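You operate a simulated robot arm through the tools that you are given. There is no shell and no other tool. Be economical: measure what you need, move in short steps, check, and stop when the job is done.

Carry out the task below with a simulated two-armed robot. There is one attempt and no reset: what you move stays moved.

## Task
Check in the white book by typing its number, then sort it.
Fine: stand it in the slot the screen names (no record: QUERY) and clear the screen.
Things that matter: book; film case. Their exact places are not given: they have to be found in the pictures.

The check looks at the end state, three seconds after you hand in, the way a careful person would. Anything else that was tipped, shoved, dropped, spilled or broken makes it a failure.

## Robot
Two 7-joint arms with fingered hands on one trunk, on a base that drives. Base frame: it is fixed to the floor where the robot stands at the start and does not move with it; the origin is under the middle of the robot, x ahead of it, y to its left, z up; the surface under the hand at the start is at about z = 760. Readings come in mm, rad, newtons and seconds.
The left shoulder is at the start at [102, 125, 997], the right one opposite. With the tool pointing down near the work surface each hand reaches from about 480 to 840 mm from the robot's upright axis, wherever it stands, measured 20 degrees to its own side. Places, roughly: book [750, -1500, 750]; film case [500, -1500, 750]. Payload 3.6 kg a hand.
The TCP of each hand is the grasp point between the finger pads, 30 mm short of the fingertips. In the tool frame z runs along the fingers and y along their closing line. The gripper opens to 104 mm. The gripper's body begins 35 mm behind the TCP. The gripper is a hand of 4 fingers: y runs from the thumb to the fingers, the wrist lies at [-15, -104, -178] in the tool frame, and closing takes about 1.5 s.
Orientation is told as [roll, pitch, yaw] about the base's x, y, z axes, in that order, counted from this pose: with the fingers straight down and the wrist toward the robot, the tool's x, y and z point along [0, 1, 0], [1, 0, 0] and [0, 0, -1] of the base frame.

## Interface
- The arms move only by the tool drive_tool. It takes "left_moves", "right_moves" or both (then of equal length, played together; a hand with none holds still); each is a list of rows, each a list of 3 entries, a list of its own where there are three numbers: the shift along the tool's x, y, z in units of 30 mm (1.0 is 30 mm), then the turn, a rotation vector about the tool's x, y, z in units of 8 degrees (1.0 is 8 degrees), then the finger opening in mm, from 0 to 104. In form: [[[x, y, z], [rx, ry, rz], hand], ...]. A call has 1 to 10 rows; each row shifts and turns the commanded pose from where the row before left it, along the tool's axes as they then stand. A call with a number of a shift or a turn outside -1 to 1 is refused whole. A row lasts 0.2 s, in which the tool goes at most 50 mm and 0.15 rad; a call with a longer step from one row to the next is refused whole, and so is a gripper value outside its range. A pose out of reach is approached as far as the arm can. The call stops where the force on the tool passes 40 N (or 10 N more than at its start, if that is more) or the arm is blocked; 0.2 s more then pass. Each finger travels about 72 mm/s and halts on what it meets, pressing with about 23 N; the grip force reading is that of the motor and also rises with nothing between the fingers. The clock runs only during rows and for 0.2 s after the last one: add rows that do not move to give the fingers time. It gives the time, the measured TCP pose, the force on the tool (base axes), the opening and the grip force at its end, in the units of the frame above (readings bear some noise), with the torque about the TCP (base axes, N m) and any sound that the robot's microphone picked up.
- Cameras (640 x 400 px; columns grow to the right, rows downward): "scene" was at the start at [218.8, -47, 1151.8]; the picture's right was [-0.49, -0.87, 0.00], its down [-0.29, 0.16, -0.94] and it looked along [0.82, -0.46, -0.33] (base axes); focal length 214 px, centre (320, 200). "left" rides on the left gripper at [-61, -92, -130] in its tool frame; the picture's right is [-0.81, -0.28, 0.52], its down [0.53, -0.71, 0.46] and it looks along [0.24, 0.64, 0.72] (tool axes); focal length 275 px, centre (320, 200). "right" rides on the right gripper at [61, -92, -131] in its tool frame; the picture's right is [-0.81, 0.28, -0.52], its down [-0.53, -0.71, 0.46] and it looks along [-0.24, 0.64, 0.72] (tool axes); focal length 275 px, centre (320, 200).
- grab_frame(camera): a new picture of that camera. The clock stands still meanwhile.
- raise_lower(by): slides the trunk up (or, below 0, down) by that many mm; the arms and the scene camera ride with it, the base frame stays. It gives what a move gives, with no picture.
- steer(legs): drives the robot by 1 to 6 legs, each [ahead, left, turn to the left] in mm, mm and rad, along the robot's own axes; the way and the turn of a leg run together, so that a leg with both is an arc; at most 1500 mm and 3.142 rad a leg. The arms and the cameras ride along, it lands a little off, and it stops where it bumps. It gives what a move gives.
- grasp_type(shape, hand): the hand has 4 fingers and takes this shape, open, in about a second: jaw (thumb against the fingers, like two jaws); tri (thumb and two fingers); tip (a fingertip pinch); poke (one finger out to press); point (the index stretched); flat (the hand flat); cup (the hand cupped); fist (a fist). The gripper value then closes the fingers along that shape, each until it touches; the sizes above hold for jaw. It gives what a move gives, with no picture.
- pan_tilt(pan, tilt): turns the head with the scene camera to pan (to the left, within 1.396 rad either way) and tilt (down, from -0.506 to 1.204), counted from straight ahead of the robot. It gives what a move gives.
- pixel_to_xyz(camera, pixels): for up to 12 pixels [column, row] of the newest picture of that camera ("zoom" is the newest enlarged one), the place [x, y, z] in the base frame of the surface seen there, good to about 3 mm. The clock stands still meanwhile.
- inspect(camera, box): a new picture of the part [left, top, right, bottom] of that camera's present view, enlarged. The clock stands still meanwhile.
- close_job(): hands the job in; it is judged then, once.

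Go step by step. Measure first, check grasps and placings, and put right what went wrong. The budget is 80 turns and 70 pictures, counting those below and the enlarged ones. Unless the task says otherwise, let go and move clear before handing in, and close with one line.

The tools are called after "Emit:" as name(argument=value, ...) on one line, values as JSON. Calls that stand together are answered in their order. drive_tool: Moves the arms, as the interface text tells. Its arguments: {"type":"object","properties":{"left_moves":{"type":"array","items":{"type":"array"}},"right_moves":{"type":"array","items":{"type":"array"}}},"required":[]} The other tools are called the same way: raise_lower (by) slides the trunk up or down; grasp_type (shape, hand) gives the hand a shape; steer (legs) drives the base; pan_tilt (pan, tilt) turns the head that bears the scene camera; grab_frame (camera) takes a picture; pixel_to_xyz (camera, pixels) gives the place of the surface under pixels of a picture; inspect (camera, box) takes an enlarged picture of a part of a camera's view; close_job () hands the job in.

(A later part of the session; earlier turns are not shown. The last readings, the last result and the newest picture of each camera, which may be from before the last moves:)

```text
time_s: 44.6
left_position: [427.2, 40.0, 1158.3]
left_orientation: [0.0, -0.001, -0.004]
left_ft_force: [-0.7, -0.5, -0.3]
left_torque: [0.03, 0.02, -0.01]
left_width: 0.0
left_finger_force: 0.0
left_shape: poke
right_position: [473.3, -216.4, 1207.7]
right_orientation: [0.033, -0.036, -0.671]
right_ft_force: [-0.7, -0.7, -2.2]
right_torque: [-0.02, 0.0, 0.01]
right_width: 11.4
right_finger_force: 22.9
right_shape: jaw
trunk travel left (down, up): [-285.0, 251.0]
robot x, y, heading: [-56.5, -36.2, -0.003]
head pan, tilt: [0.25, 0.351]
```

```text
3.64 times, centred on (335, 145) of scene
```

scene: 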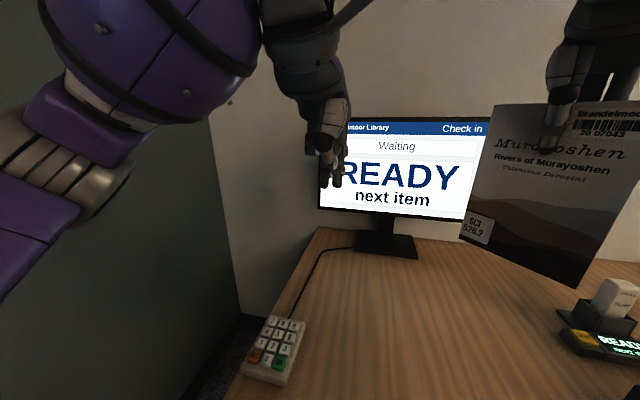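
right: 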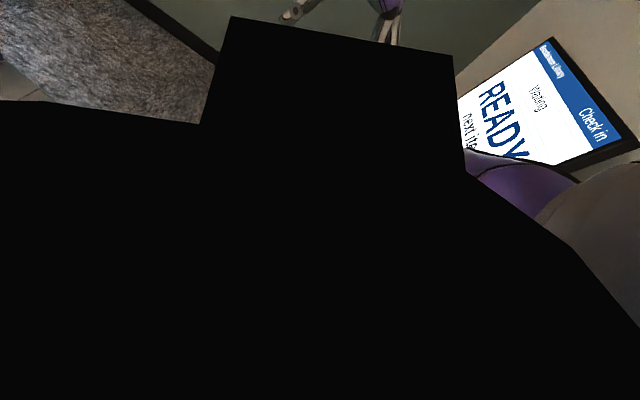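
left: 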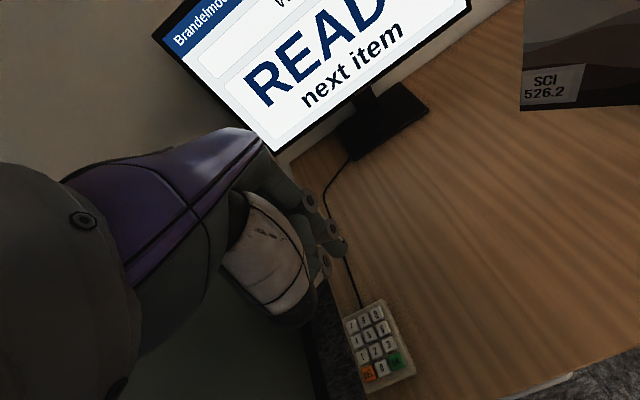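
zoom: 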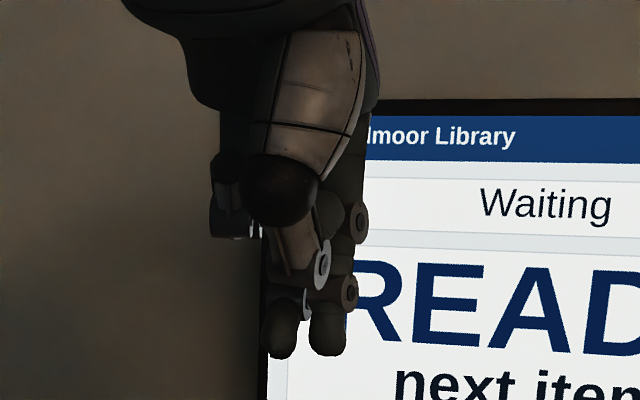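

Emit:
pixel_to_xyz(camera="zoom", pixels=[[282, 350], [327, 347], [340, 330], [325, 320], [300, 240], [280, 320], [362, 230], [350, 295]])

Emit:
inspect(camera="left", box=[230, 160, 390, 300])

```text
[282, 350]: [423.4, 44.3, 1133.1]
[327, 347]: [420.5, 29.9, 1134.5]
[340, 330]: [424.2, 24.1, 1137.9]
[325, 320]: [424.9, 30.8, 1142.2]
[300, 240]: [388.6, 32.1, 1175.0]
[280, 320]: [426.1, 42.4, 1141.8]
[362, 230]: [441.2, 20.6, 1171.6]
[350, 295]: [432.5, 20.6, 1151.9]
```

```text
2.86 times, centred on (310, 230) of left
```

zoom: 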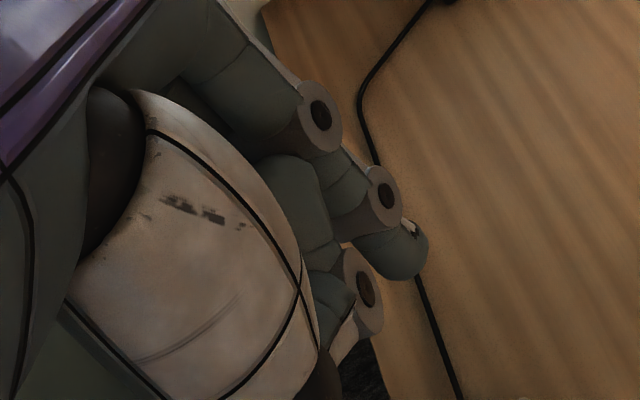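

Two tips seem to hang side by side in "poke". I try the "point" shape to compare.

Emit:
grasp_type(hand="left", shape="point")

Emit:
inspect(camera="scene", box=[295, 90, 375, 200])

```text
time_s: 45.5
left_position: [426.4, 39.9, 1158.3]
left_orientation: [0.0, -0.001, -0.003]
left_ft_force: [0.7, -0.1, 0.7]
left_torque: [0.01, 0.01, 0.0]
left_width: 0.1
left_finger_force: 0.0
left_shape: point
right_position: [474.6, -215.8, 1208.5]
right_orientation: [0.031, -0.038, -0.67]
right_ft_force: [-0.6, -0.3, -2.2]
right_torque: [-0.01, -0.02, 0.02]
right_width: 11.4
right_finger_force: 23.2
right_shape: jaw
trunk travel left (down, up): [-285.0, 251.0]
robot x, y, heading: [-58.9, -35.9, -0.005]
head pan, tilt: [0.25, 0.351]
```

```text
3.64 times, centred on (335, 145) of scene
```

zoom: 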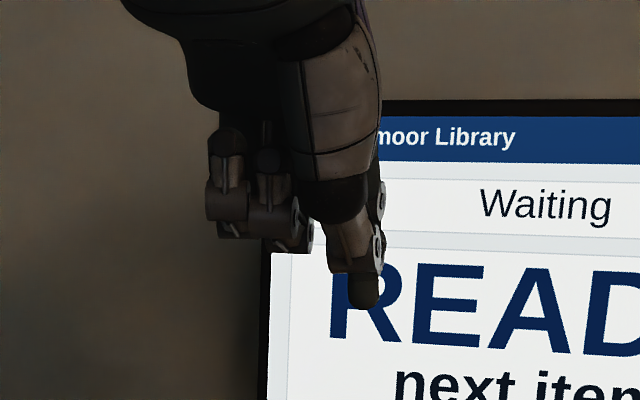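

Emit:
pixel_to_xyz(camera="zoom", pixels=[[363, 300], [363, 280], [345, 240], [378, 240], [300, 240], [230, 230]])

Emit:
inspect(camera="left", box=[230, 160, 390, 300])

```text
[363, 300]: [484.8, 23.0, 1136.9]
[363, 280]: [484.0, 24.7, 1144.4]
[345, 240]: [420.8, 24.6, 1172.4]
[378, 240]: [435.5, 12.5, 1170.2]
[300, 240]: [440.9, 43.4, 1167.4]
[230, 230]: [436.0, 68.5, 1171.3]
```

```text
2.86 times, centred on (310, 230) of left
```

zoom: 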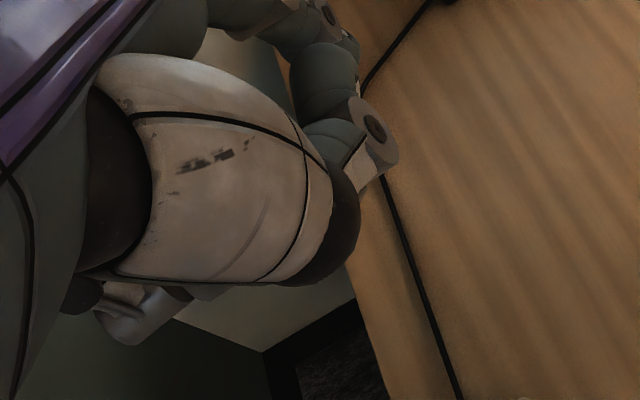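

In "point" the single index tip is lowest, at about TCP + [60,-17,-26]. I back the base 100 mm for reach, and move the left hand toward above the keypad in free air, checking the shape.

Emit:
steer(legs=[[-100, 0, 0]])

Emit:
drive_tool(left_moves=[[[0.43, 0.14, 0], [0, 0, 0], 0], [[0.43, 0.14, 1], [0, 0, 0], 0], [[0.43, 0.14, 1], [0, 0, 0], 0], [[0.43, 0.14, 1], [0, 0, 0], 0], [[0.43, 0.14, 1], [0, 0, 0], 0], [[0.43, 0.14, 1], [0, 0, 0], 0]])

Emit:
pan_tilt(pan=0.35, tilt=0.6)

Emit:
grab_frame(camera="scene")

```text
time_s: 46.6
left_position: [326.5, 40.2, 1158.5]
left_orientation: [-0.001, 0.0, -0.005]
left_ft_force: [0.7, -0.3, -0.8]
left_torque: [0.02, 0.0, -0.02]
left_width: 0.1
left_finger_force: 0.0
left_shape: point
right_position: [373.2, -215.4, 1207.8]
right_orientation: [0.032, -0.039, -0.67]
right_ft_force: [-0.3, 0.5, -3.2]
right_torque: [0.02, -0.02, 0.0]
right_width: 11.6
right_finger_force: 22.9
right_shape: jaw
trunk travel left (down, up): [-285.0, 251.0]
robot x, y, heading: [-154.5, -32.5, -0.007]
head pan, tilt: [0.25, 0.351]
```

```text
time_s: 48.0
left_position: [350.2, 118.7, 1009.6]
left_orientation: [0.0, 0.0, -0.005]
left_ft_force: [-0.1, 0.4, -0.1]
left_torque: [-0.01, 0.01, 0.0]
left_width: 0.2
left_finger_force: 0.0
left_shape: point
right_position: [373.7, -214.8, 1206.6]
right_orientation: [0.033, -0.037, -0.67]
right_ft_force: [-0.3, 0.4, -3.0]
right_torque: [0.0, 0.03, -0.02]
right_width: 11.6
right_finger_force: 22.7
right_shape: jaw
trunk travel left (down, up): [-285.0, 251.0]
robot x, y, heading: [-158.2, -35.5, -0.011]
head pan, tilt: [0.25, 0.351]
```

```text
time_s: 48.8
left_position: [352.6, 119.6, 1009.1]
left_orientation: [0.0, 0.001, -0.005]
left_ft_force: [0.1, -0.5, -0.7]
left_torque: [-0.01, 0.0, 0.01]
left_width: 0.2
left_finger_force: 0.1
left_shape: point
right_position: [372.9, -214.4, 1208.5]
right_orientation: [0.033, -0.035, -0.67]
right_ft_force: [-0.1, -0.5, -2.7]
right_torque: [0.07, -0.05, -0.01]
right_width: 11.8
right_finger_force: 23.1
right_shape: jaw
trunk travel left (down, up): [-285.0, 251.0]
robot x, y, heading: [-157.8, -36.4, -0.005]
head pan, tilt: [0.351, 0.6]
```

```text
31 pictures are left
```

scene: 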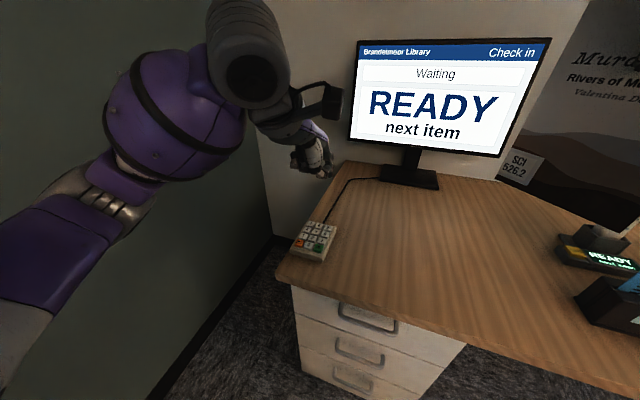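

Emit:
inspect(camera="scene", box=[270, 110, 360, 200])

Emit:
pixel_to_xyz(camera="zoom", pixels=[[300, 300], [320, 290], [340, 285], [390, 290], [400, 275], [420, 300]])

```text
4.44 times, centred on (315, 155) of scene
```

zoom: 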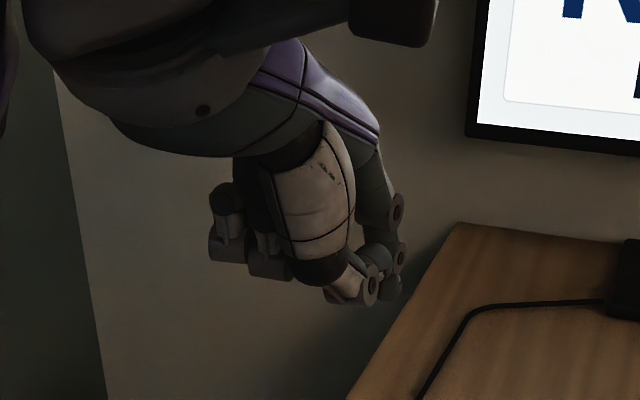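

```text
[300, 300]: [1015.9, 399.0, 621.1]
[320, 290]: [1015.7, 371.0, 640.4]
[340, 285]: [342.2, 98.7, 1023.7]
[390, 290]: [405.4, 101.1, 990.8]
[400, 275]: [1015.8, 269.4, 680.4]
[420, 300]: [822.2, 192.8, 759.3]
```

Index tip at about TCP +[57,-18,-25]. I go to ~35 mm above the key '2' and check.

Emit:
drive_tool(left_moves=[[[0.6, 0.2, 0.9], [0, 0, 0], 0], [[0.6, 0.2, 0.9], [0, 0, 0], 0], [[0.46, 0.2, 0.9], [0, 0, 0], 0], [[0, 0, 0.9], [0, 0, 0], 0], [[0, 0, 0.9], [0, 0, 0], 0], [[0, 0, 0.5], [0, 0, 0], 0], [[0, 0, 0], [0, 0, 0], 0]])

Emit:
inspect(camera="scene", box=[270, 190, 360, 280])

```text
time_s: 50.4
left_position: [371.0, 168.7, 861.4]
left_orientation: [-0.001, -0.001, -0.005]
left_ft_force: [0.8, 0.4, -0.1]
left_torque: [-0.02, 0.0, 0.04]
left_width: 0.1
left_finger_force: 0.0
left_shape: point
right_position: [373.8, -216.7, 1207.8]
right_orientation: [0.034, -0.036, -0.669]
right_ft_force: [0.7, 0.1, -3.3]
right_torque: [-0.01, 0.0, 0.0]
right_width: 11.7
right_finger_force: 23.0
right_shape: jaw
trunk travel left (down, up): [-285.0, 251.0]
robot x, y, heading: [-159.2, -36.6, -0.004]
head pan, tilt: [0.351, 0.6]
```

```text
4.44 times, centred on (315, 235) of scene
```

zoom: 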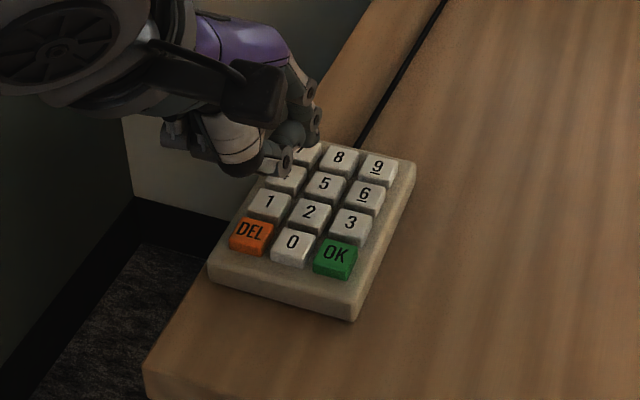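

Emit:
pixel_to_xyz(camera="zoom", pixels=[[290, 135], [298, 140], [300, 147], [275, 165], [285, 160], [310, 125], [310, 210], [230, 165]])

Emit:
grab_frame(camera="left")

```text
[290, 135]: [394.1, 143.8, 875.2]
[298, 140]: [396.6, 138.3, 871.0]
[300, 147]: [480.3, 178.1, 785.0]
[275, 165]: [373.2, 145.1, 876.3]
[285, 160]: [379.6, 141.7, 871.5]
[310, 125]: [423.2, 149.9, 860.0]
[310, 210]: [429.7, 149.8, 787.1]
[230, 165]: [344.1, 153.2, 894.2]
```

```text
28 pictures are left
```

left: 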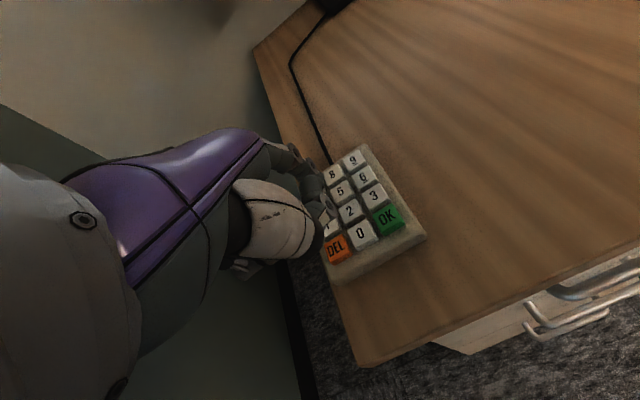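

The tip should be right above '2'. I go down gently and watch the force.

Emit:
drive_tool(left_moves=[[[0, 0, 0.7], [0, 0, 0], 0], [[0, 0, 0.6], [0, 0, 0], 0], [[0, 0, 0.1], [0, 0, 0], 0], [[0, 0, 0.1], [0, 0, 0], 0], [[0, 0, 0.1], [0, 0, 0], 0]])

Emit:
inspect(camera="left", box=[250, 130, 440, 290])

```text
time_s: 51.6
left_position: [370.2, 168.6, 810.7]
left_orientation: [0.0, -0.002, -0.005]
left_ft_force: [0.2, -0.2, 1.0]
left_torque: [0.0, -0.13, 0.01]
left_width: 0.0
left_finger_force: 0.0
left_shape: point
right_position: [373.9, -216.1, 1208.0]
right_orientation: [0.032, -0.037, -0.67]
right_ft_force: [-0.5, 0.5, -2.8]
right_torque: [0.0, -0.02, 0.04]
right_width: 11.4
right_finger_force: 23.3
right_shape: jaw
trunk travel left (down, up): [-285.0, 251.0]
robot x, y, heading: [-155.5, -33.7, -0.008]
head pan, tilt: [0.351, 0.6]
```

```text
2.50 times, centred on (345, 210) of left
```

zoom: 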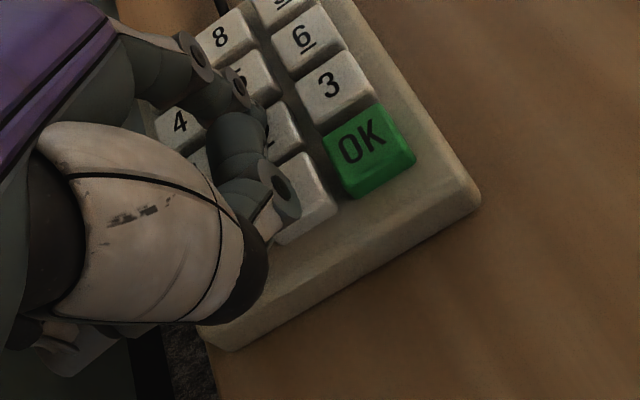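

A slight contact torque appears (−0.13 Nm), so the tip is touching. I press a few mm more.

Emit:
drive_tool(left_moves=[[[0, 0, 0.08], [0, 0, 0], 0], [[0, 0, 0.08], [0, 0, 0], 0], [[0, 0, 0], [0, 0, 0], 0]])

Emit:
inspect(camera="scene", box=[350, 30, 560, 170])

```text
time_s: 52.4
left_position: [371.0, 167.3, 806.0]
left_orientation: [0.0, -0.002, -0.005]
left_ft_force: [-0.5, 0.8, 4.4]
left_torque: [-0.05, -0.32, 0.02]
left_width: 0.0
left_finger_force: 0.2
left_shape: point
right_position: [373.4, -215.5, 1207.5]
right_orientation: [0.032, -0.036, -0.669]
right_ft_force: [0.5, 0.7, -1.9]
right_torque: [0.0, 0.01, 0.0]
right_width: 11.1
right_finger_force: 22.6
right_shape: jaw
trunk travel left (down, up): [-285.0, 251.0]
robot x, y, heading: [-156.8, -36.3, -0.008]
head pan, tilt: [0.351, 0.6]
heard: click
```

```text
2.86 times, centred on (455, 100) of scene
```

zoom: 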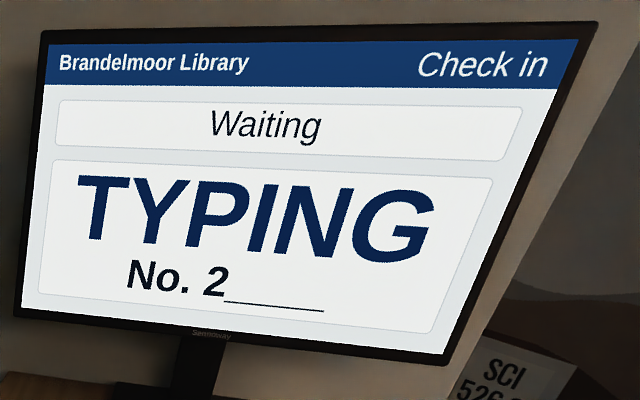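

'2' registered. Next: lift, move 26 mm back to '0', press twice, lift.

Emit:
drive_tool(left_moves=[[[0, 0, -0.6], [0, 0, 0], 0], [[0, -0.87, 0], [0, 0, 0], 0], [[0, 0, 0], [0, 0, 0], 0], [[0, 0, 0.4], [0, 0, 0], 0], [[0, 0, 0.2], [0, 0, 0], 0], [[0, 0, 0], [0, 0, 0], 0], [[0, 0, -0.6], [0, 0, 0], 0], [[0, 0, 0], [0, 0, 0], 0]])

Emit:
drive_tool(left_moves=[[[0, 0, 0.4], [0, 0, 0], 0], [[0, 0, 0.2], [0, 0, 0], 0], [[0, 0, 0], [0, 0, 0], 0], [[0, 0, -0.6], [0, 0, 0], 0], [[0, 0, 0], [0, 0, 0], 0]])

Emit:
inspect(camera="scene", box=[350, 30, 560, 170])

```text
time_s: 54.2
left_position: [345.1, 169.3, 822.6]
left_orientation: [0.002, 0.002, -0.008]
left_ft_force: [0.1, -0.6, 0.0]
left_torque: [0.02, -0.03, -0.03]
left_width: 0.0
left_finger_force: 0.1
left_shape: point
right_position: [373.3, -214.2, 1207.4]
right_orientation: [0.03, -0.037, -0.668]
right_ft_force: [-0.7, 0.6, -2.6]
right_torque: [0.04, 0.03, 0.02]
right_width: 11.6
right_finger_force: 23.0
right_shape: jaw
trunk travel left (down, up): [-285.0, 251.0]
robot x, y, heading: [-159.0, -34.9, -0.004]
head pan, tilt: [0.351, 0.6]
heard: click
```

```text
time_s: 55.4
left_position: [344.9, 169.5, 821.7]
left_orientation: [-0.001, 0.002, -0.004]
left_ft_force: [0.0, 0.5, -1.1]
left_torque: [-0.01, 0.0, -0.02]
left_width: 0.0
left_finger_force: 0.0
left_shape: point
right_position: [373.6, -215.8, 1207.4]
right_orientation: [0.032, -0.036, -0.67]
right_ft_force: [-0.3, 0.2, -2.7]
right_torque: [-0.01, 0.0, 0.01]
right_width: 11.7
right_finger_force: 23.3
right_shape: jaw
trunk travel left (down, up): [-285.0, 251.0]
robot x, y, heading: [-154.9, -34.7, -0.011]
head pan, tilt: [0.351, 0.6]
heard: click
```

```text
2.86 times, centred on (455, 100) of scene
```

zoom: 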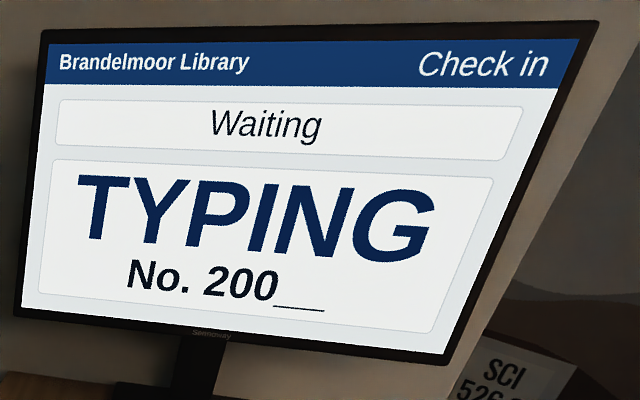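

"200" is shown. Next '7' (+75 x, +25 y), then back to '0'.

Emit:
drive_tool(left_moves=[[[0.4, 0.85, 0], [0, 0, 0], 0], [[0.43, 0.85, 0], [0, 0, 0], 0], [[0, 0.8, 0], [0, 0, 0], 0], [[0, 0, 0], [0, 0, 0], 0], [[0, 0, 0.4], [0, 0, 0], 0], [[0, 0, 0.2], [0, 0, 0], 0], [[0, 0, 0], [0, 0, 0], 0], [[0, 0, -0.6], [0, 0, 0], 0], [[0, 0, 0], [0, 0, 0], 0]])

Emit:
drive_tool(left_moves=[[[-0.4, -0.85, 0], [0, 0, 0], 0], [[-0.43, -0.85, 0], [0, 0, 0], 0], [[0, -0.8, 0], [0, 0, 0], 0], [[0, 0, 0], [0, 0, 0], 0], [[0, 0, 0.4], [0, 0, 0], 0], [[0, 0, 0.2], [0, 0, 0], 0], [[0, 0, 0], [0, 0, 0], 0], [[0, 0, -0.6], [0, 0, 0], 0], [[0, 0, 0], [0, 0, 0], 0]])

Emit:
inspect(camera="scene", box=[350, 30, 560, 170])

```text
time_s: 57.4
left_position: [420.5, 192.1, 823.1]
left_orientation: [0.0, 0.001, -0.004]
left_ft_force: [-0.6, -0.9, 0.3]
left_torque: [0.02, 0.0, -0.01]
left_width: 0.0
left_finger_force: 0.2
left_shape: point
right_position: [373.3, -216.0, 1207.8]
right_orientation: [0.031, -0.038, -0.668]
right_ft_force: [0.4, 0.2, -2.2]
right_torque: [-0.01, 0.0, 0.01]
right_width: 11.4
right_finger_force: 22.8
right_shape: jaw
trunk travel left (down, up): [-285.0, 251.0]
robot x, y, heading: [-157.9, -35.6, -0.006]
head pan, tilt: [0.351, 0.6]
heard: click
```

```text
time_s: 59.4
left_position: [343.9, 167.8, 824.5]
left_orientation: [0.0, 0.002, -0.004]
left_ft_force: [-0.5, 0.7, 0.3]
left_torque: [0.01, -0.04, 0.04]
left_width: 0.0
left_finger_force: 0.0
left_shape: point
right_position: [372.9, -214.4, 1207.4]
right_orientation: [0.033, -0.037, -0.669]
right_ft_force: [-0.5, -0.5, -2.6]
right_torque: [0.02, 0.01, -0.02]
right_width: 11.5
right_finger_force: 23.0
right_shape: jaw
trunk travel left (down, up): [-285.0, 251.0]
robot x, y, heading: [-157.0, -34.4, -0.003]
head pan, tilt: [0.351, 0.6]
heard: click
```

```text
2.86 times, centred on (455, 100) of scene
```

zoom: 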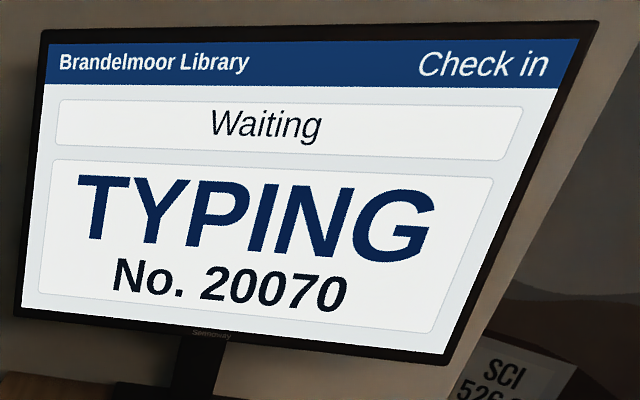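

The field seems to hold only 5 digits (blanks earlier summed to 5), so "20" may be only a prefix. I test by pressing '4' to see whether a sixth digit is taken.

Emit:
drive_tool(left_moves=[[[0.4, 0.85, 0], [0, 0, 0], 0], [[0.43, 0.82, 0], [0, 0, 0], 0], [[0, 0, 0], [0, 0, 0], 0], [[0, 0, 0.4], [0, 0, 0], 0], [[0, 0, 0.2], [0, 0, 0], 0], [[0, 0, 0], [0, 0, 0], 0], [[0, 0, -0.6], [0, 0, 0], 0], [[0, 0, 0], [0, 0, 0], 0]])

Emit:
inspect(camera="scene", box=[350, 30, 560, 170])

```text
time_s: 61.2
left_position: [395.4, 192.4, 825.2]
left_orientation: [-0.001, 0.002, -0.004]
left_ft_force: [0.2, -0.9, 0.1]
left_torque: [-0.03, 0.0, -0.01]
left_width: 0.2
left_finger_force: 0.1
left_shape: point
right_position: [373.0, -215.7, 1207.9]
right_orientation: [0.032, -0.036, -0.669]
right_ft_force: [-0.3, -0.1, -2.6]
right_torque: [0.0, -0.02, 0.02]
right_width: 11.4
right_finger_force: 23.0
right_shape: jaw
trunk travel left (down, up): [-285.0, 251.0]
robot x, y, heading: [-155.5, -35.4, -0.007]
head pan, tilt: [0.351, 0.6]
heard: click
```

```text
2.86 times, centred on (455, 100) of scene
```

zoom: 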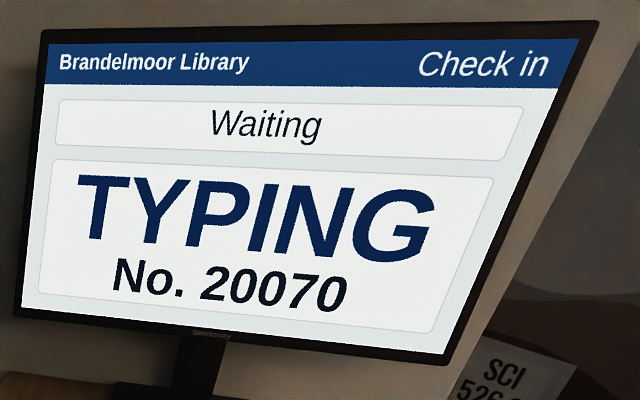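

The sixth digit was ignored, so the field takes 5 digits: 07043. I press DEL to clear and see the effect.

Emit:
drive_tool(left_moves=[[[0, -0.9, 0], [0, 0, 0], 0], [[0, -0.85, 0], [0, 0, 0], 0], [[0, 0, 0], [0, 0, 0], 0], [[0, 0, 0.4], [0, 0, 0], 0], [[0, 0, 0.2], [0, 0, 0], 0], [[0, 0, 0], [0, 0, 0], 0], [[0, 0, -0.6], [0, 0, 0], 0], [[0, 0, 0], [0, 0, 0], 0]])

Emit:
inspect(camera="scene", box=[350, 30, 560, 170])

```text
time_s: 63.0
left_position: [343.3, 192.0, 823.7]
left_orientation: [0.0, 0.0, -0.007]
left_ft_force: [0.3, -0.3, 0.4]
left_torque: [0.0, 0.0, -0.03]
left_width: 0.0
left_finger_force: 0.0
left_shape: point
right_position: [373.6, -216.0, 1207.9]
right_orientation: [0.031, -0.038, -0.67]
right_ft_force: [-1.0, -0.4, -3.5]
right_torque: [0.0, -0.02, 0.0]
right_width: 11.4
right_finger_force: 23.5
right_shape: jaw
trunk travel left (down, up): [-285.0, 251.0]
robot x, y, heading: [-159.2, -37.4, -0.008]
head pan, tilt: [0.351, 0.6]
heard: click
```

```text
2.86 times, centred on (455, 100) of scene
```

zoom: 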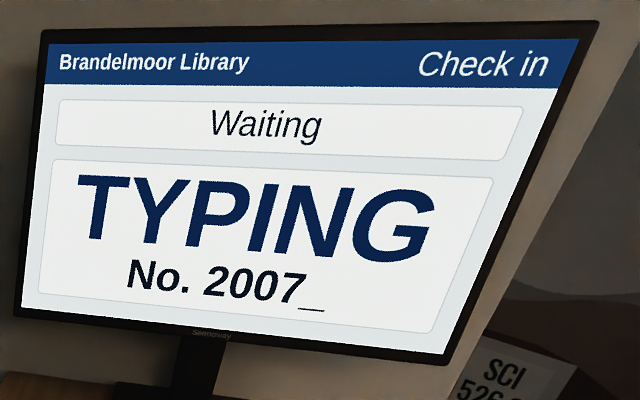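

DEL removes one digit. Four more DEL presses.

Emit:
drive_tool(left_moves=[[[0, 0, 0.4], [0, 0, 0], 0], [[0, 0, 0.2], [0, 0, 0], 0], [[0, 0, 0], [0, 0, 0], 0], [[0, 0, -0.6], [0, 0, 0], 0], [[0, 0, 0], [0, 0, 0], 0], [[0, 0, 0.4], [0, 0, 0], 0], [[0, 0, 0.2], [0, 0, 0], 0], [[0, 0, 0], [0, 0, 0], 0], [[0, 0, -0.6], [0, 0, 0], 0], [[0, 0, 0], [0, 0, 0], 0]])

Emit:
drive_tool(left_moves=[[[0, 0, 0.4], [0, 0, 0], 0], [[0, 0, 0.2], [0, 0, 0], 0], [[0, 0, 0], [0, 0, 0], 0], [[0, 0, -0.6], [0, 0, 0], 0], [[0, 0, 0], [0, 0, 0], 0], [[0, 0, 0.4], [0, 0, 0], 0], [[0, 0, 0.2], [0, 0, 0], 0], [[0, 0, 0], [0, 0, 0], 0], [[0, 0, -0.6], [0, 0, 0], 0], [[0, 0, 0], [0, 0, 0], 0]])

Emit:
inspect(camera="scene", box=[350, 30, 560, 170])

```text
time_s: 65.2
left_position: [344.0, 190.3, 822.9]
left_orientation: [-0.002, 0.001, -0.006]
left_ft_force: [0.5, 0.7, -0.7]
left_torque: [0.04, 0.02, 0.05]
left_width: 0.0
left_finger_force: 0.2
left_shape: point
right_position: [374.0, -214.8, 1208.2]
right_orientation: [0.031, -0.037, -0.671]
right_ft_force: [-0.2, 0.0, -2.9]
right_torque: [-0.01, 0.02, 0.0]
right_width: 11.4
right_finger_force: 23.6
right_shape: jaw
trunk travel left (down, up): [-285.0, 251.0]
robot x, y, heading: [-158.5, -34.3, -0.005]
head pan, tilt: [0.351, 0.6]
heard: click, click
```

```text
time_s: 67.4
left_position: [342.7, 192.0, 822.4]
left_orientation: [0.0, 0.001, -0.006]
left_ft_force: [-0.2, 0.0, -0.3]
left_torque: [0.0, -0.01, -0.02]
left_width: 0.0
left_finger_force: 0.0
left_shape: point
right_position: [372.7, -214.7, 1208.0]
right_orientation: [0.032, -0.036, -0.67]
right_ft_force: [-0.9, 1.0, -2.0]
right_torque: [0.0, -0.03, 0.03]
right_width: 11.6
right_finger_force: 23.2
right_shape: jaw
trunk travel left (down, up): [-285.0, 251.0]
robot x, y, heading: [-155.0, -37.6, -0.007]
head pan, tilt: [0.351, 0.6]
heard: click, click
```

```text
2.86 times, centred on (455, 100) of scene
```

zoom: 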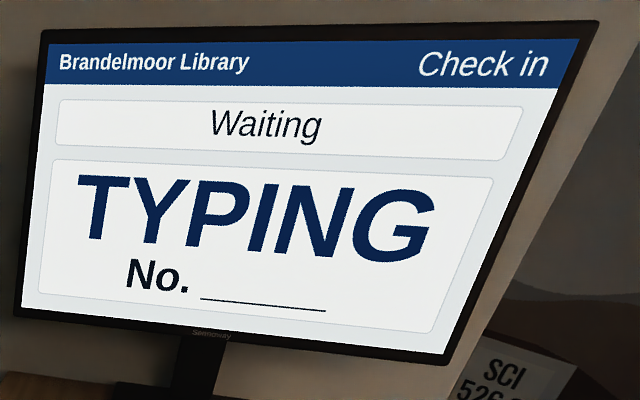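

The field is empty. I type 0, 7, 0, 4, 3.

Emit:
drive_tool(left_moves=[[[-0.8, 0, 0], [0, 0, 0], 0], [[0, 0, 0], [0, 0, 0], 0], [[0, 0, 0.4], [0, 0, 0], 0], [[0, 0, 0.2], [0, 0, 0], 0], [[0, 0, 0], [0, 0, 0], 0], [[0, 0, -0.6], [0, 0, 0], 0], [[0, 0, 0], [0, 0, 0], 0]])

Emit:
drive_tool(left_moves=[[[0.4, 0.85, 0], [0, 0, 0], 0], [[0.43, 0.85, 0], [0, 0, 0], 0], [[0, 0.8, 0], [0, 0, 0], 0], [[0, 0, 0], [0, 0, 0], 0], [[0, 0, 0.4], [0, 0, 0], 0], [[0, 0, 0.2], [0, 0, 0], 0], [[0, 0, 0], [0, 0, 0], 0], [[0, 0, -0.6], [0, 0, 0], 0], [[0, 0, 0], [0, 0, 0], 0]])

Emit:
drive_tool(left_moves=[[[-0.4, -0.85, 0], [0, 0, 0], 0], [[-0.43, -0.85, 0], [0, 0, 0], 0], [[0, -0.8, 0], [0, 0, 0], 0], [[0, 0, 0], [0, 0, 0], 0], [[0, 0, 0.4], [0, 0, 0], 0], [[0, 0, 0.2], [0, 0, 0], 0], [[0, 0, 0], [0, 0, 0], 0], [[0, 0, -0.6], [0, 0, 0], 0], [[0, 0, 0], [0, 0, 0], 0]])

Emit:
drive_tool(left_moves=[[[0.4, 0.85, 0], [0, 0, 0], 0], [[0.43, 0.82, 0], [0, 0, 0], 0], [[0, 0, 0], [0, 0, 0], 0], [[0, 0, 0.4], [0, 0, 0], 0], [[0, 0, 0.2], [0, 0, 0], 0], [[0, 0, 0], [0, 0, 0], 0], [[0, 0, -0.6], [0, 0, 0], 0], [[0, 0, 0], [0, 0, 0], 0]])

Emit:
drive_tool(left_moves=[[[-0.87, -0.4, 0], [0, 0, 0], 0], [[-0.83, -0.4, 0], [0, 0, 0], 0], [[0, 0, 0], [0, 0, 0], 0], [[0, 0, 0.4], [0, 0, 0], 0], [[0, 0, 0.2], [0, 0, 0], 0], [[0, 0, 0], [0, 0, 0], 0], [[0, 0, -0.6], [0, 0, 0], 0], [[0, 0, 0], [0, 0, 0], 0]])

Emit:
inspect(camera="scene", box=[350, 30, 560, 170])

```text
time_s: 69.0
left_position: [342.8, 170.3, 823.1]
left_orientation: [0.002, 0.003, -0.005]
left_ft_force: [0.2, 0.1, 0.6]
left_torque: [0.0, -0.03, 0.04]
left_width: 0.2
left_finger_force: 0.0
left_shape: point
right_position: [374.4, -216.9, 1206.4]
right_orientation: [0.032, -0.038, -0.671]
right_ft_force: [-0.2, -0.9, -2.4]
right_torque: [0.01, 0.03, -0.01]
right_width: 11.5
right_finger_force: 22.4
right_shape: jaw
trunk travel left (down, up): [-285.0, 251.0]
robot x, y, heading: [-156.5, -36.4, -0.01]
head pan, tilt: [0.351, 0.6]
heard: click
```

```text
time_s: 71.0
left_position: [418.1, 193.8, 823.9]
left_orientation: [0.0, 0.001, -0.004]
left_ft_force: [-0.4, -0.2, 0.3]
left_torque: [-0.03, -0.01, -0.01]
left_width: 0.0
left_finger_force: 0.1
left_shape: point
right_position: [373.8, -215.0, 1207.5]
right_orientation: [0.032, -0.037, -0.671]
right_ft_force: [-0.2, -0.7, -1.9]
right_torque: [-0.01, -0.03, -0.01]
right_width: 11.5
right_finger_force: 23.4
right_shape: jaw
trunk travel left (down, up): [-285.0, 251.0]
robot x, y, heading: [-156.7, -34.3, -0.002]
head pan, tilt: [0.351, 0.6]
heard: click
```

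```text
time_s: 73.0
left_position: [341.9, 169.9, 824.0]
left_orientation: [0.0, 0.001, -0.005]
left_ft_force: [-0.1, 0.2, 0.1]
left_torque: [0.02, 0.01, -0.01]
left_width: 0.0
left_finger_force: 0.0
left_shape: point
right_position: [372.9, -216.3, 1207.9]
right_orientation: [0.031, -0.037, -0.67]
right_ft_force: [1.4, -0.4, -2.8]
right_torque: [-0.01, 0.01, -0.03]
right_width: 11.5
right_finger_force: 22.5
right_shape: jaw
trunk travel left (down, up): [-285.0, 251.0]
robot x, y, heading: [-157.5, -33.6, -0.008]
head pan, tilt: [0.351, 0.6]
heard: click
```

```text
time_s: 74.8
left_position: [394.1, 193.9, 823.1]
left_orientation: [0.001, 0.003, -0.007]
left_ft_force: [0.3, 0.6, -0.5]
left_torque: [-0.01, -0.01, -0.01]
left_width: 0.0
left_finger_force: 0.0
left_shape: point
right_position: [373.8, -216.2, 1207.9]
right_orientation: [0.03, -0.037, -0.67]
right_ft_force: [0.5, 0.1, -2.3]
right_torque: [0.0, 0.03, 0.01]
right_width: 11.5
right_finger_force: 22.9
right_shape: jaw
trunk travel left (down, up): [-285.0, 251.0]
robot x, y, heading: [-157.1, -33.8, -0.003]
head pan, tilt: [0.351, 0.6]
heard: click
```

```text
time_s: 76.6
left_position: [369.4, 143.4, 823.3]
left_orientation: [0.0, 0.001, -0.006]
left_ft_force: [0.4, -0.6, -0.2]
left_torque: [0.01, -0.04, -0.02]
left_width: 0.0
left_finger_force: 0.0
left_shape: point
right_position: [372.0, -215.5, 1207.6]
right_orientation: [0.029, -0.034, -0.669]
right_ft_force: [-0.8, -0.3, -2.3]
right_torque: [0.01, -0.01, -0.02]
right_width: 11.6
right_finger_force: 22.8
right_shape: jaw
trunk travel left (down, up): [-285.0, 251.0]
robot x, y, heading: [-155.3, -37.6, -0.004]
head pan, tilt: [0.351, 0.6]
heard: click
```

```text
2.86 times, centred on (455, 100) of scene
```

zoom: 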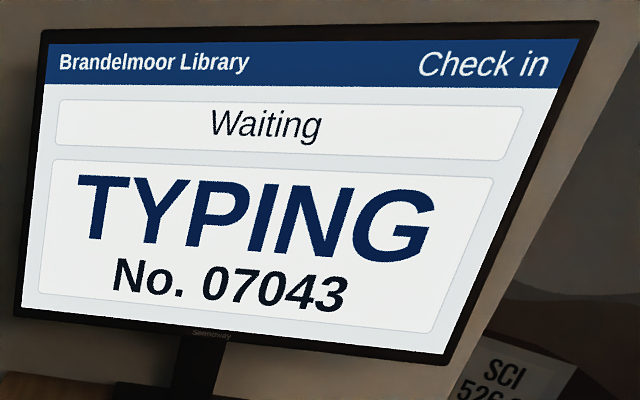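

07043 is displayed. I press OK (26 mm toward the robot), then look at the screen.

Emit:
drive_tool(left_moves=[[[0.05, -0.9, 0], [0, 0, 0], 0], [[0, 0, 0], [0, 0, 0], 0], [[0, 0, 0.4], [0, 0, 0], 0], [[0, 0, 0.2], [0, 0, 0], 0], [[0, 0, 0], [0, 0, 0], 0], [[0, 0, -0.6], [0, 0, 0], 0], [[0, 0, -0.9], [0, 0, 0], 0], [[0, 0, 0], [0, 0, 0], 0]])

Emit:
inspect(camera="scene", box=[350, 30, 560, 170])

```text
time_s: 78.4
left_position: [342.8, 140.9, 852.1]
left_orientation: [0.0, -0.001, -0.006]
left_ft_force: [0.7, -0.2, 0.2]
left_torque: [-0.01, 0.0, -0.03]
left_width: 96.2
left_finger_force: 0.0
left_shape: point
right_position: [373.2, -214.4, 1207.9]
right_orientation: [0.031, -0.038, -0.67]
right_ft_force: [0.2, 0.3, -2.3]
right_torque: [-0.04, 0.0, -0.01]
right_width: 11.5
right_finger_force: 23.5
right_shape: jaw
trunk travel left (down, up): [-285.0, 251.0]
robot x, y, heading: [-155.7, -34.6, -0.009]
head pan, tilt: [0.351, 0.6]
heard: click
```

```text
2.86 times, centred on (455, 100) of scene
```

zoom: 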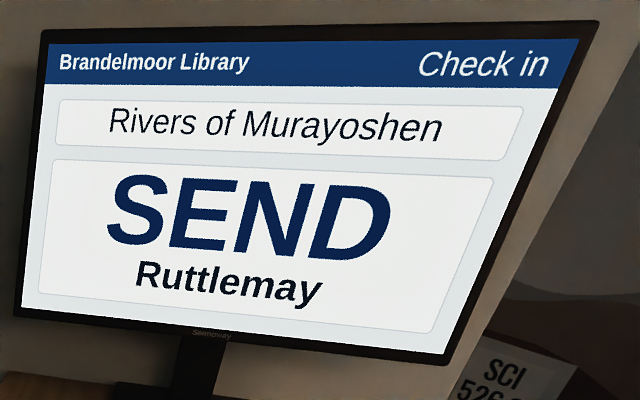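

The screen says SEND (Ruttlemay). Before clearing, I check whether the Tillmora panel with its CLEAR button mirrors this screen.

Emit:
pan_tilt(pan=-0.95, tilt=0.4)

Emit:
grab_frame(camera="scene")

```text
time_s: 79.9
left_position: [342.5, 141.1, 850.5]
left_orientation: [0.001, 0.0, -0.006]
left_ft_force: [-0.7, -0.1, 0.2]
left_torque: [0.01, -0.03, 0.0]
left_width: 96.0
left_finger_force: 0.0
left_shape: point
right_position: [373.6, -216.2, 1208.1]
right_orientation: [0.03, -0.038, -0.67]
right_ft_force: [0.4, 0.0, -2.4]
right_torque: [0.03, 0.01, -0.03]
right_width: 11.4
right_finger_force: 23.4
right_shape: jaw
trunk travel left (down, up): [-285.0, 251.0]
robot x, y, heading: [-156.4, -32.7, -0.007]
head pan, tilt: [-0.949, 0.4]
```

```text
18 pictures are left
```

scene: 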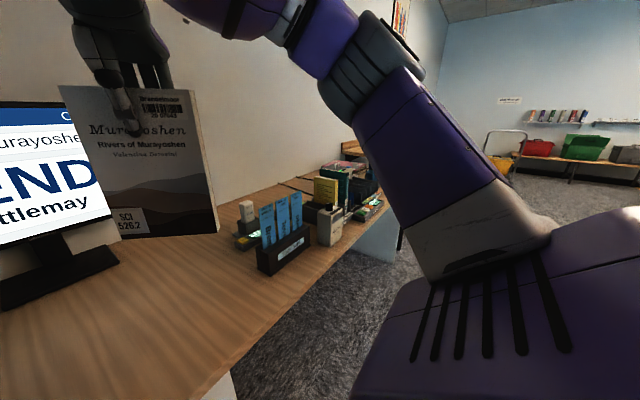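

Emit:
inspect(camera="scene", box=[310, 170, 400, 250])

```text
5.00 times, centred on (355, 210) of scene
```

zoom: 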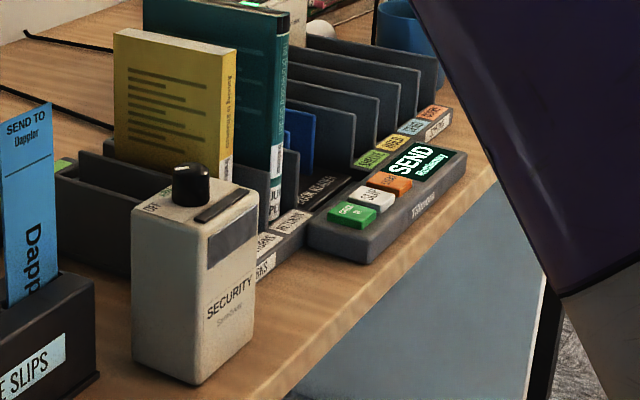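

The Tillmora panel mirrors the result (SEND), so its CLEAR button is the one. I raise the left hand, then drive right to the sorting slots.

Emit:
drive_tool(left_moves=[[[0, 0, -1], [0, 0, 0], 0], [[0, 0, -1], [0, 0, 0], 0], [[0, 0, -1], [0, 0, 0], 0], [[-0.5, 0, -1], [0, 0, 0], 0], [[-0.5, 0, -1], [0, 0, 0], 0], [[-0.5, 0, -1], [0, 0, 0], 0], [[-0.5, 0, -1], [0, 0, 0], 0], [[-0.5, 0, -1], [0, 0, 0], 0], [[-0.5, 0, -1], [0, 0, 0], 0], [[0, 0, -1], [0, 0, 0], 0]])

Emit:
steer(legs=[[0, -840, 0], [90, 0, 0]])

Emit:
pan_tilt(pan=-0.3, tilt=0.75)

Emit:
grab_frame(camera="scene")

```text
time_s: 82.1
left_position: [342.0, 53.4, 1152.5]
left_orientation: [0.001, 0.002, -0.004]
left_ft_force: [-0.2, -0.1, -0.7]
left_torque: [-0.01, -0.02, 0.0]
left_width: 96.1
left_finger_force: 0.0
left_shape: point
right_position: [373.9, -215.8, 1207.1]
right_orientation: [0.032, -0.036, -0.671]
right_ft_force: [0.3, 0.0, -2.7]
right_torque: [0.03, 0.0, 0.01]
right_width: 11.6
right_finger_force: 23.0
right_shape: jaw
trunk travel left (down, up): [-285.0, 251.0]
robot x, y, heading: [-155.6, -36.8, -0.006]
head pan, tilt: [-0.949, 0.4]
```

```text
time_s: 90.8
left_position: [429.3, -813.8, 1150.5]
left_orientation: [0.0, 0.001, 0.002]
left_ft_force: [0.5, -0.7, 1.2]
left_torque: [0.02, -0.01, 0.01]
left_width: 96.0
left_finger_force: 0.2
left_shape: point
right_position: [461.9, -1082.5, 1207.0]
right_orientation: [0.03, -0.037, -0.665]
right_ft_force: [1.3, -0.4, -2.6]
right_torque: [0.0, -0.01, 0.0]
right_width: 11.3
right_finger_force: 23.1
right_shape: jaw
trunk travel left (down, up): [-285.0, 251.0]
robot x, y, heading: [-68.0, -905.4, 0.004]
head pan, tilt: [-0.949, 0.4]
```

```text
time_s: 91.8
left_position: [427.9, -813.6, 1152.1]
left_orientation: [0.001, 0.0, 0.004]
left_ft_force: [0.1, 0.2, -0.6]
left_torque: [0.0, -0.01, 0.01]
left_width: 96.2
left_finger_force: 0.1
left_shape: point
right_position: [461.6, -1082.2, 1207.3]
right_orientation: [0.032, -0.037, -0.663]
right_ft_force: [-0.1, -1.4, -3.4]
right_torque: [0.04, 0.01, 0.04]
right_width: 11.5
right_finger_force: 22.8
right_shape: jaw
trunk travel left (down, up): [-285.0, 251.0]
robot x, y, heading: [-67.2, -907.9, -0.002]
head pan, tilt: [-0.3, 0.75]
```

```text
16 pictures are left
```

scene: 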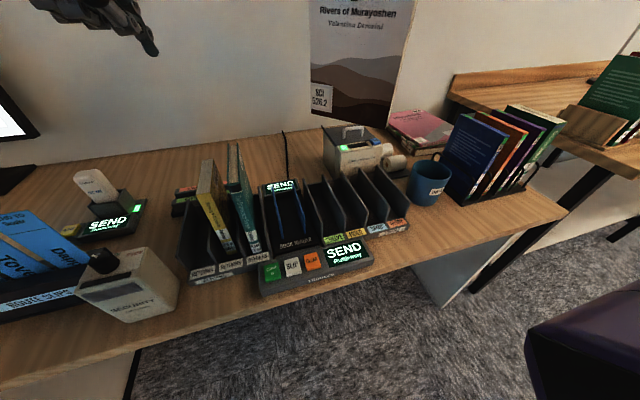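

I zoom on the sorting rack around (355,215) and measure the SEND slot's dividers and label, plus the CLEAR button.

Emit:
inspect(camera="scene", box=[270, 150, 430, 290])

```text
2.86 times, centred on (350, 220) of scene
```

zoom: 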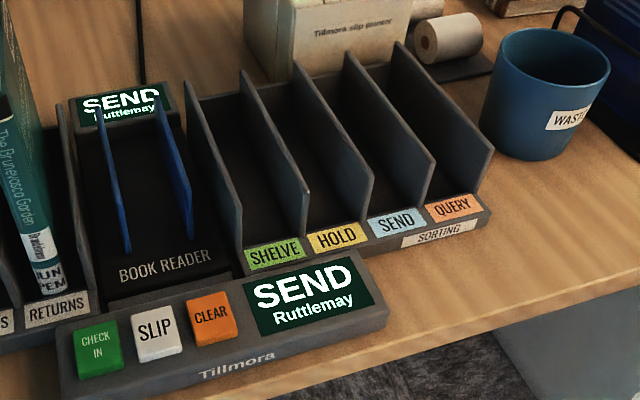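

Emit:
pixel_to_xyz(camera="zoom", pixels=[[371, 181], [433, 160], [299, 68], [348, 56], [396, 222], [390, 195], [365, 150], [430, 172], [368, 200], [211, 312], [345, 100], [454, 207]])

```text
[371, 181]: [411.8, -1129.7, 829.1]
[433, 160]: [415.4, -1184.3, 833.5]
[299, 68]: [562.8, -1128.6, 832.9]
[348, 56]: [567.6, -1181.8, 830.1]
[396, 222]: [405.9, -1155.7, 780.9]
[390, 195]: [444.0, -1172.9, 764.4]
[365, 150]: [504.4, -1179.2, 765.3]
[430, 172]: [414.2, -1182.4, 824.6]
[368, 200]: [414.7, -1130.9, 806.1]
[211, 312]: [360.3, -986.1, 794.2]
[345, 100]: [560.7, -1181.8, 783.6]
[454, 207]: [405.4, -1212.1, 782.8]
```

SEND slot: y −1130…−1182 (centre −1156), x 412–567, floor ≈765. I bring the right hand down 90 mm and turn back towards yaw +90°.

Emit:
drive_tool(right_moves=[[[0, 0, 1], [0, 0, -1], 10], [[0, 0, 1], [0, 0, -1], 10], [[0, 0, 1], [0, 0, -1], 10], [[0, 0, 0], [0, 0, -1], 10], [[0, 0, 0], [0, 0, -1], 10], [[0, 0, 0], [0, 0, -1], 10], [[0, 0, 0], [0, 0, -1], 10], [[0, 0, 0], [0, 0, -1], 10], [[0, 0, 0], [0, 0, -1], 10], [[0, 0, 0], [0, 0, -1], 10]])

Emit:
drive_tool(right_moves=[[[0, 0, 0], [0, 0, -1], 10], [[0, 0, 0], [0, 0, -1], 10], [[0, 0, 0], [0, 0, -1], 10], [[0, 0, 0], [0, 0, -1], 10], [[0, 0, 0], [0, 0, -1], 10], [[0, 0, 0], [0, 0, 0], 10]])

```text
time_s: 94.0
left_position: [428.7, -814.9, 1150.5]
left_orientation: [0.0, 0.001, 0.002]
left_ft_force: [-1.1, 0.3, 0.0]
left_torque: [0.0, -0.01, -0.06]
left_width: 95.9
left_finger_force: 0.0
left_shape: point
right_position: [465.4, -1082.9, 1117.6]
right_orientation: [-0.031, -0.039, 0.736]
right_ft_force: [0.0, 0.9, -2.1]
right_torque: [0.0, 0.01, -0.01]
right_width: 11.2
right_finger_force: 23.5
right_shape: jaw
trunk travel left (down, up): [-285.0, 251.0]
robot x, y, heading: [-67.1, -906.0, -0.001]
head pan, tilt: [-0.3, 0.75]
```

```text
time_s: 95.4
left_position: [428.4, -813.6, 1151.2]
left_orientation: [0.002, 0.0, 0.002]
left_ft_force: [0.2, -0.6, 0.7]
left_torque: [0.0, 0.0, 0.02]
left_width: 96.0
left_finger_force: 0.1
left_shape: point
right_position: [465.5, -1083.1, 1119.0]
right_orientation: [-0.05, -0.008, 1.433]
right_ft_force: [-0.1, -0.6, -2.7]
right_torque: [-0.01, -0.03, 0.0]
right_width: 11.3
right_finger_force: 22.9
right_shape: jaw
trunk travel left (down, up): [-285.0, 251.0]
robot x, y, heading: [-74.5, -901.8, 0.001]
head pan, tilt: [-0.3, 0.75]
```

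I fix the yaw and the small roll, then shift over the SEND slot.

Emit:
drive_tool(right_moves=[[[0, 0, 0], [0, 0, -0.945], 10], [[0, 0, 0], [-0.36, 0, 0], 10], [[-0.4, -0.9, 0], [0, 0, 0], 10], [[-0.43, -0.9, 0], [0, 0, 0], 10], [[0, -0.63, 0], [0, 0, 0], 10], [[0, 0, 0.5], [0, 0, 0], 10], [[0, 0, 0.5], [0, 0, 0], 10], [[0, 0, 0], [0, 0, 0], 10]])

Emit:
grab_frame(camera="scene")

```text
time_s: 97.2
left_position: [427.7, -813.8, 1151.5]
left_orientation: [-0.001, 0.0, 0.001]
left_ft_force: [1.2, 0.6, -0.2]
left_torque: [-0.02, 0.02, -0.01]
left_width: 95.9
left_finger_force: 0.0
left_shape: point
right_position: [489.5, -1154.4, 1082.4]
right_orientation: [-0.049, -0.054, 1.565]
right_ft_force: [-0.3, -0.1, -3.3]
right_torque: [-0.01, 0.05, 0.04]
right_width: 11.3
right_finger_force: 22.7
right_shape: jaw
trunk travel left (down, up): [-285.0, 251.0]
robot x, y, heading: [-69.1, -905.2, 0.001]
head pan, tilt: [-0.3, 0.75]
```

```text
14 pictures are left
```

scene: 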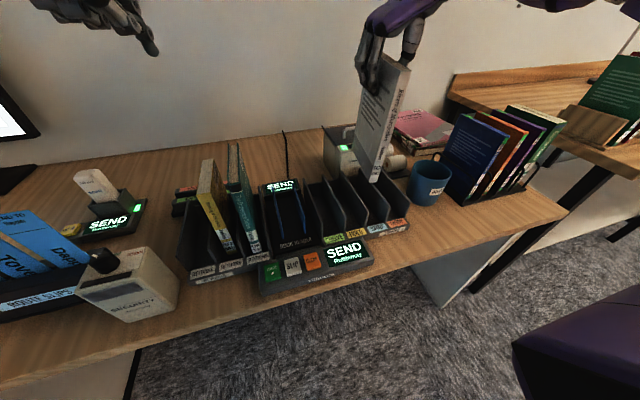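

I corrected the wrong axis: now I undo the tool-x turn and remove the remaining tilt about tool y.

Emit:
drive_tool(right_moves=[[[0, 0, 0], [0.38, 0, 0], 10], [[0, 0, 0], [0, 0.35, 0], 10], [[0, 0, 0.5], [0, 0, 0], 10], [[0, 0, 0.5], [0, 0, 0], 10], [[0, 0, 0], [0, 0, 0], 10]])

Emit:
inspect(camera="scene", box=[300, 40, 440, 240])

Emit:
pixel_to_xyz(camera="zoom", pixels=[[300, 290], [330, 310], [320, 200], [260, 170], [345, 330], [400, 310], [345, 200]])

```text
time_s: 98.4
left_position: [428.5, -813.3, 1151.7]
left_orientation: [0.001, 0.0, 0.002]
left_ft_force: [-0.8, -0.3, 0.3]
left_torque: [0.03, -0.03, -0.01]
left_width: 96.2
left_finger_force: 0.0
left_shape: point
right_position: [491.1, -1152.7, 1054.7]
right_orientation: [0.001, 0.0, 1.564]
right_ft_force: [-0.3, -0.7, -2.4]
right_torque: [0.0, 0.02, -0.04]
right_width: 11.5
right_finger_force: 23.1
right_shape: jaw
trunk travel left (down, up): [-285.0, 251.0]
robot x, y, heading: [-66.7, -906.2, 0.003]
head pan, tilt: [-0.3, 0.75]
```

```text
2.00 times, centred on (370, 140) of scene
```

zoom: 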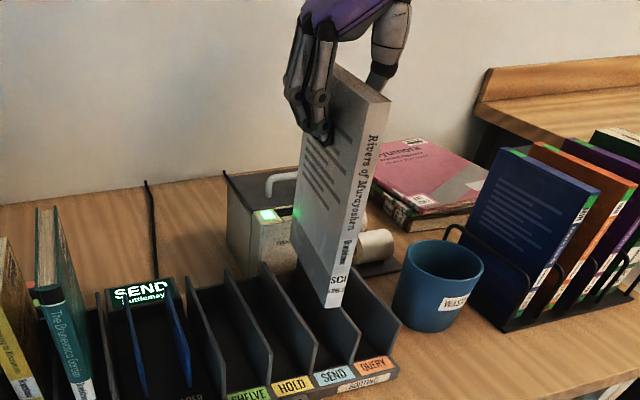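

```text
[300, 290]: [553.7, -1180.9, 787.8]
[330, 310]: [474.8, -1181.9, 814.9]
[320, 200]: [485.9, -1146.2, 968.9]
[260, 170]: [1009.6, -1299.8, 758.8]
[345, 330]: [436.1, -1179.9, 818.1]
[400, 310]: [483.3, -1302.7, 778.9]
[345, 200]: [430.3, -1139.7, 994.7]
```

Emit:
pixel_to_xyz(camera="zoom", pixels=[[365, 105], [345, 200], [328, 295], [302, 240], [330, 100], [320, 240], [382, 105], [338, 298], [360, 200]])

```text
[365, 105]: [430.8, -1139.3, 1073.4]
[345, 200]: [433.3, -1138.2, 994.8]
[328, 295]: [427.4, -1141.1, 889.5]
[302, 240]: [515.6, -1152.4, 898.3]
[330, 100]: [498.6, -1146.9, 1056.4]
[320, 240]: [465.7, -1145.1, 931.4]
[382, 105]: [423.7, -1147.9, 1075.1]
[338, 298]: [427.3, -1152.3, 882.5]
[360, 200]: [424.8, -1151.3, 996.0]
```

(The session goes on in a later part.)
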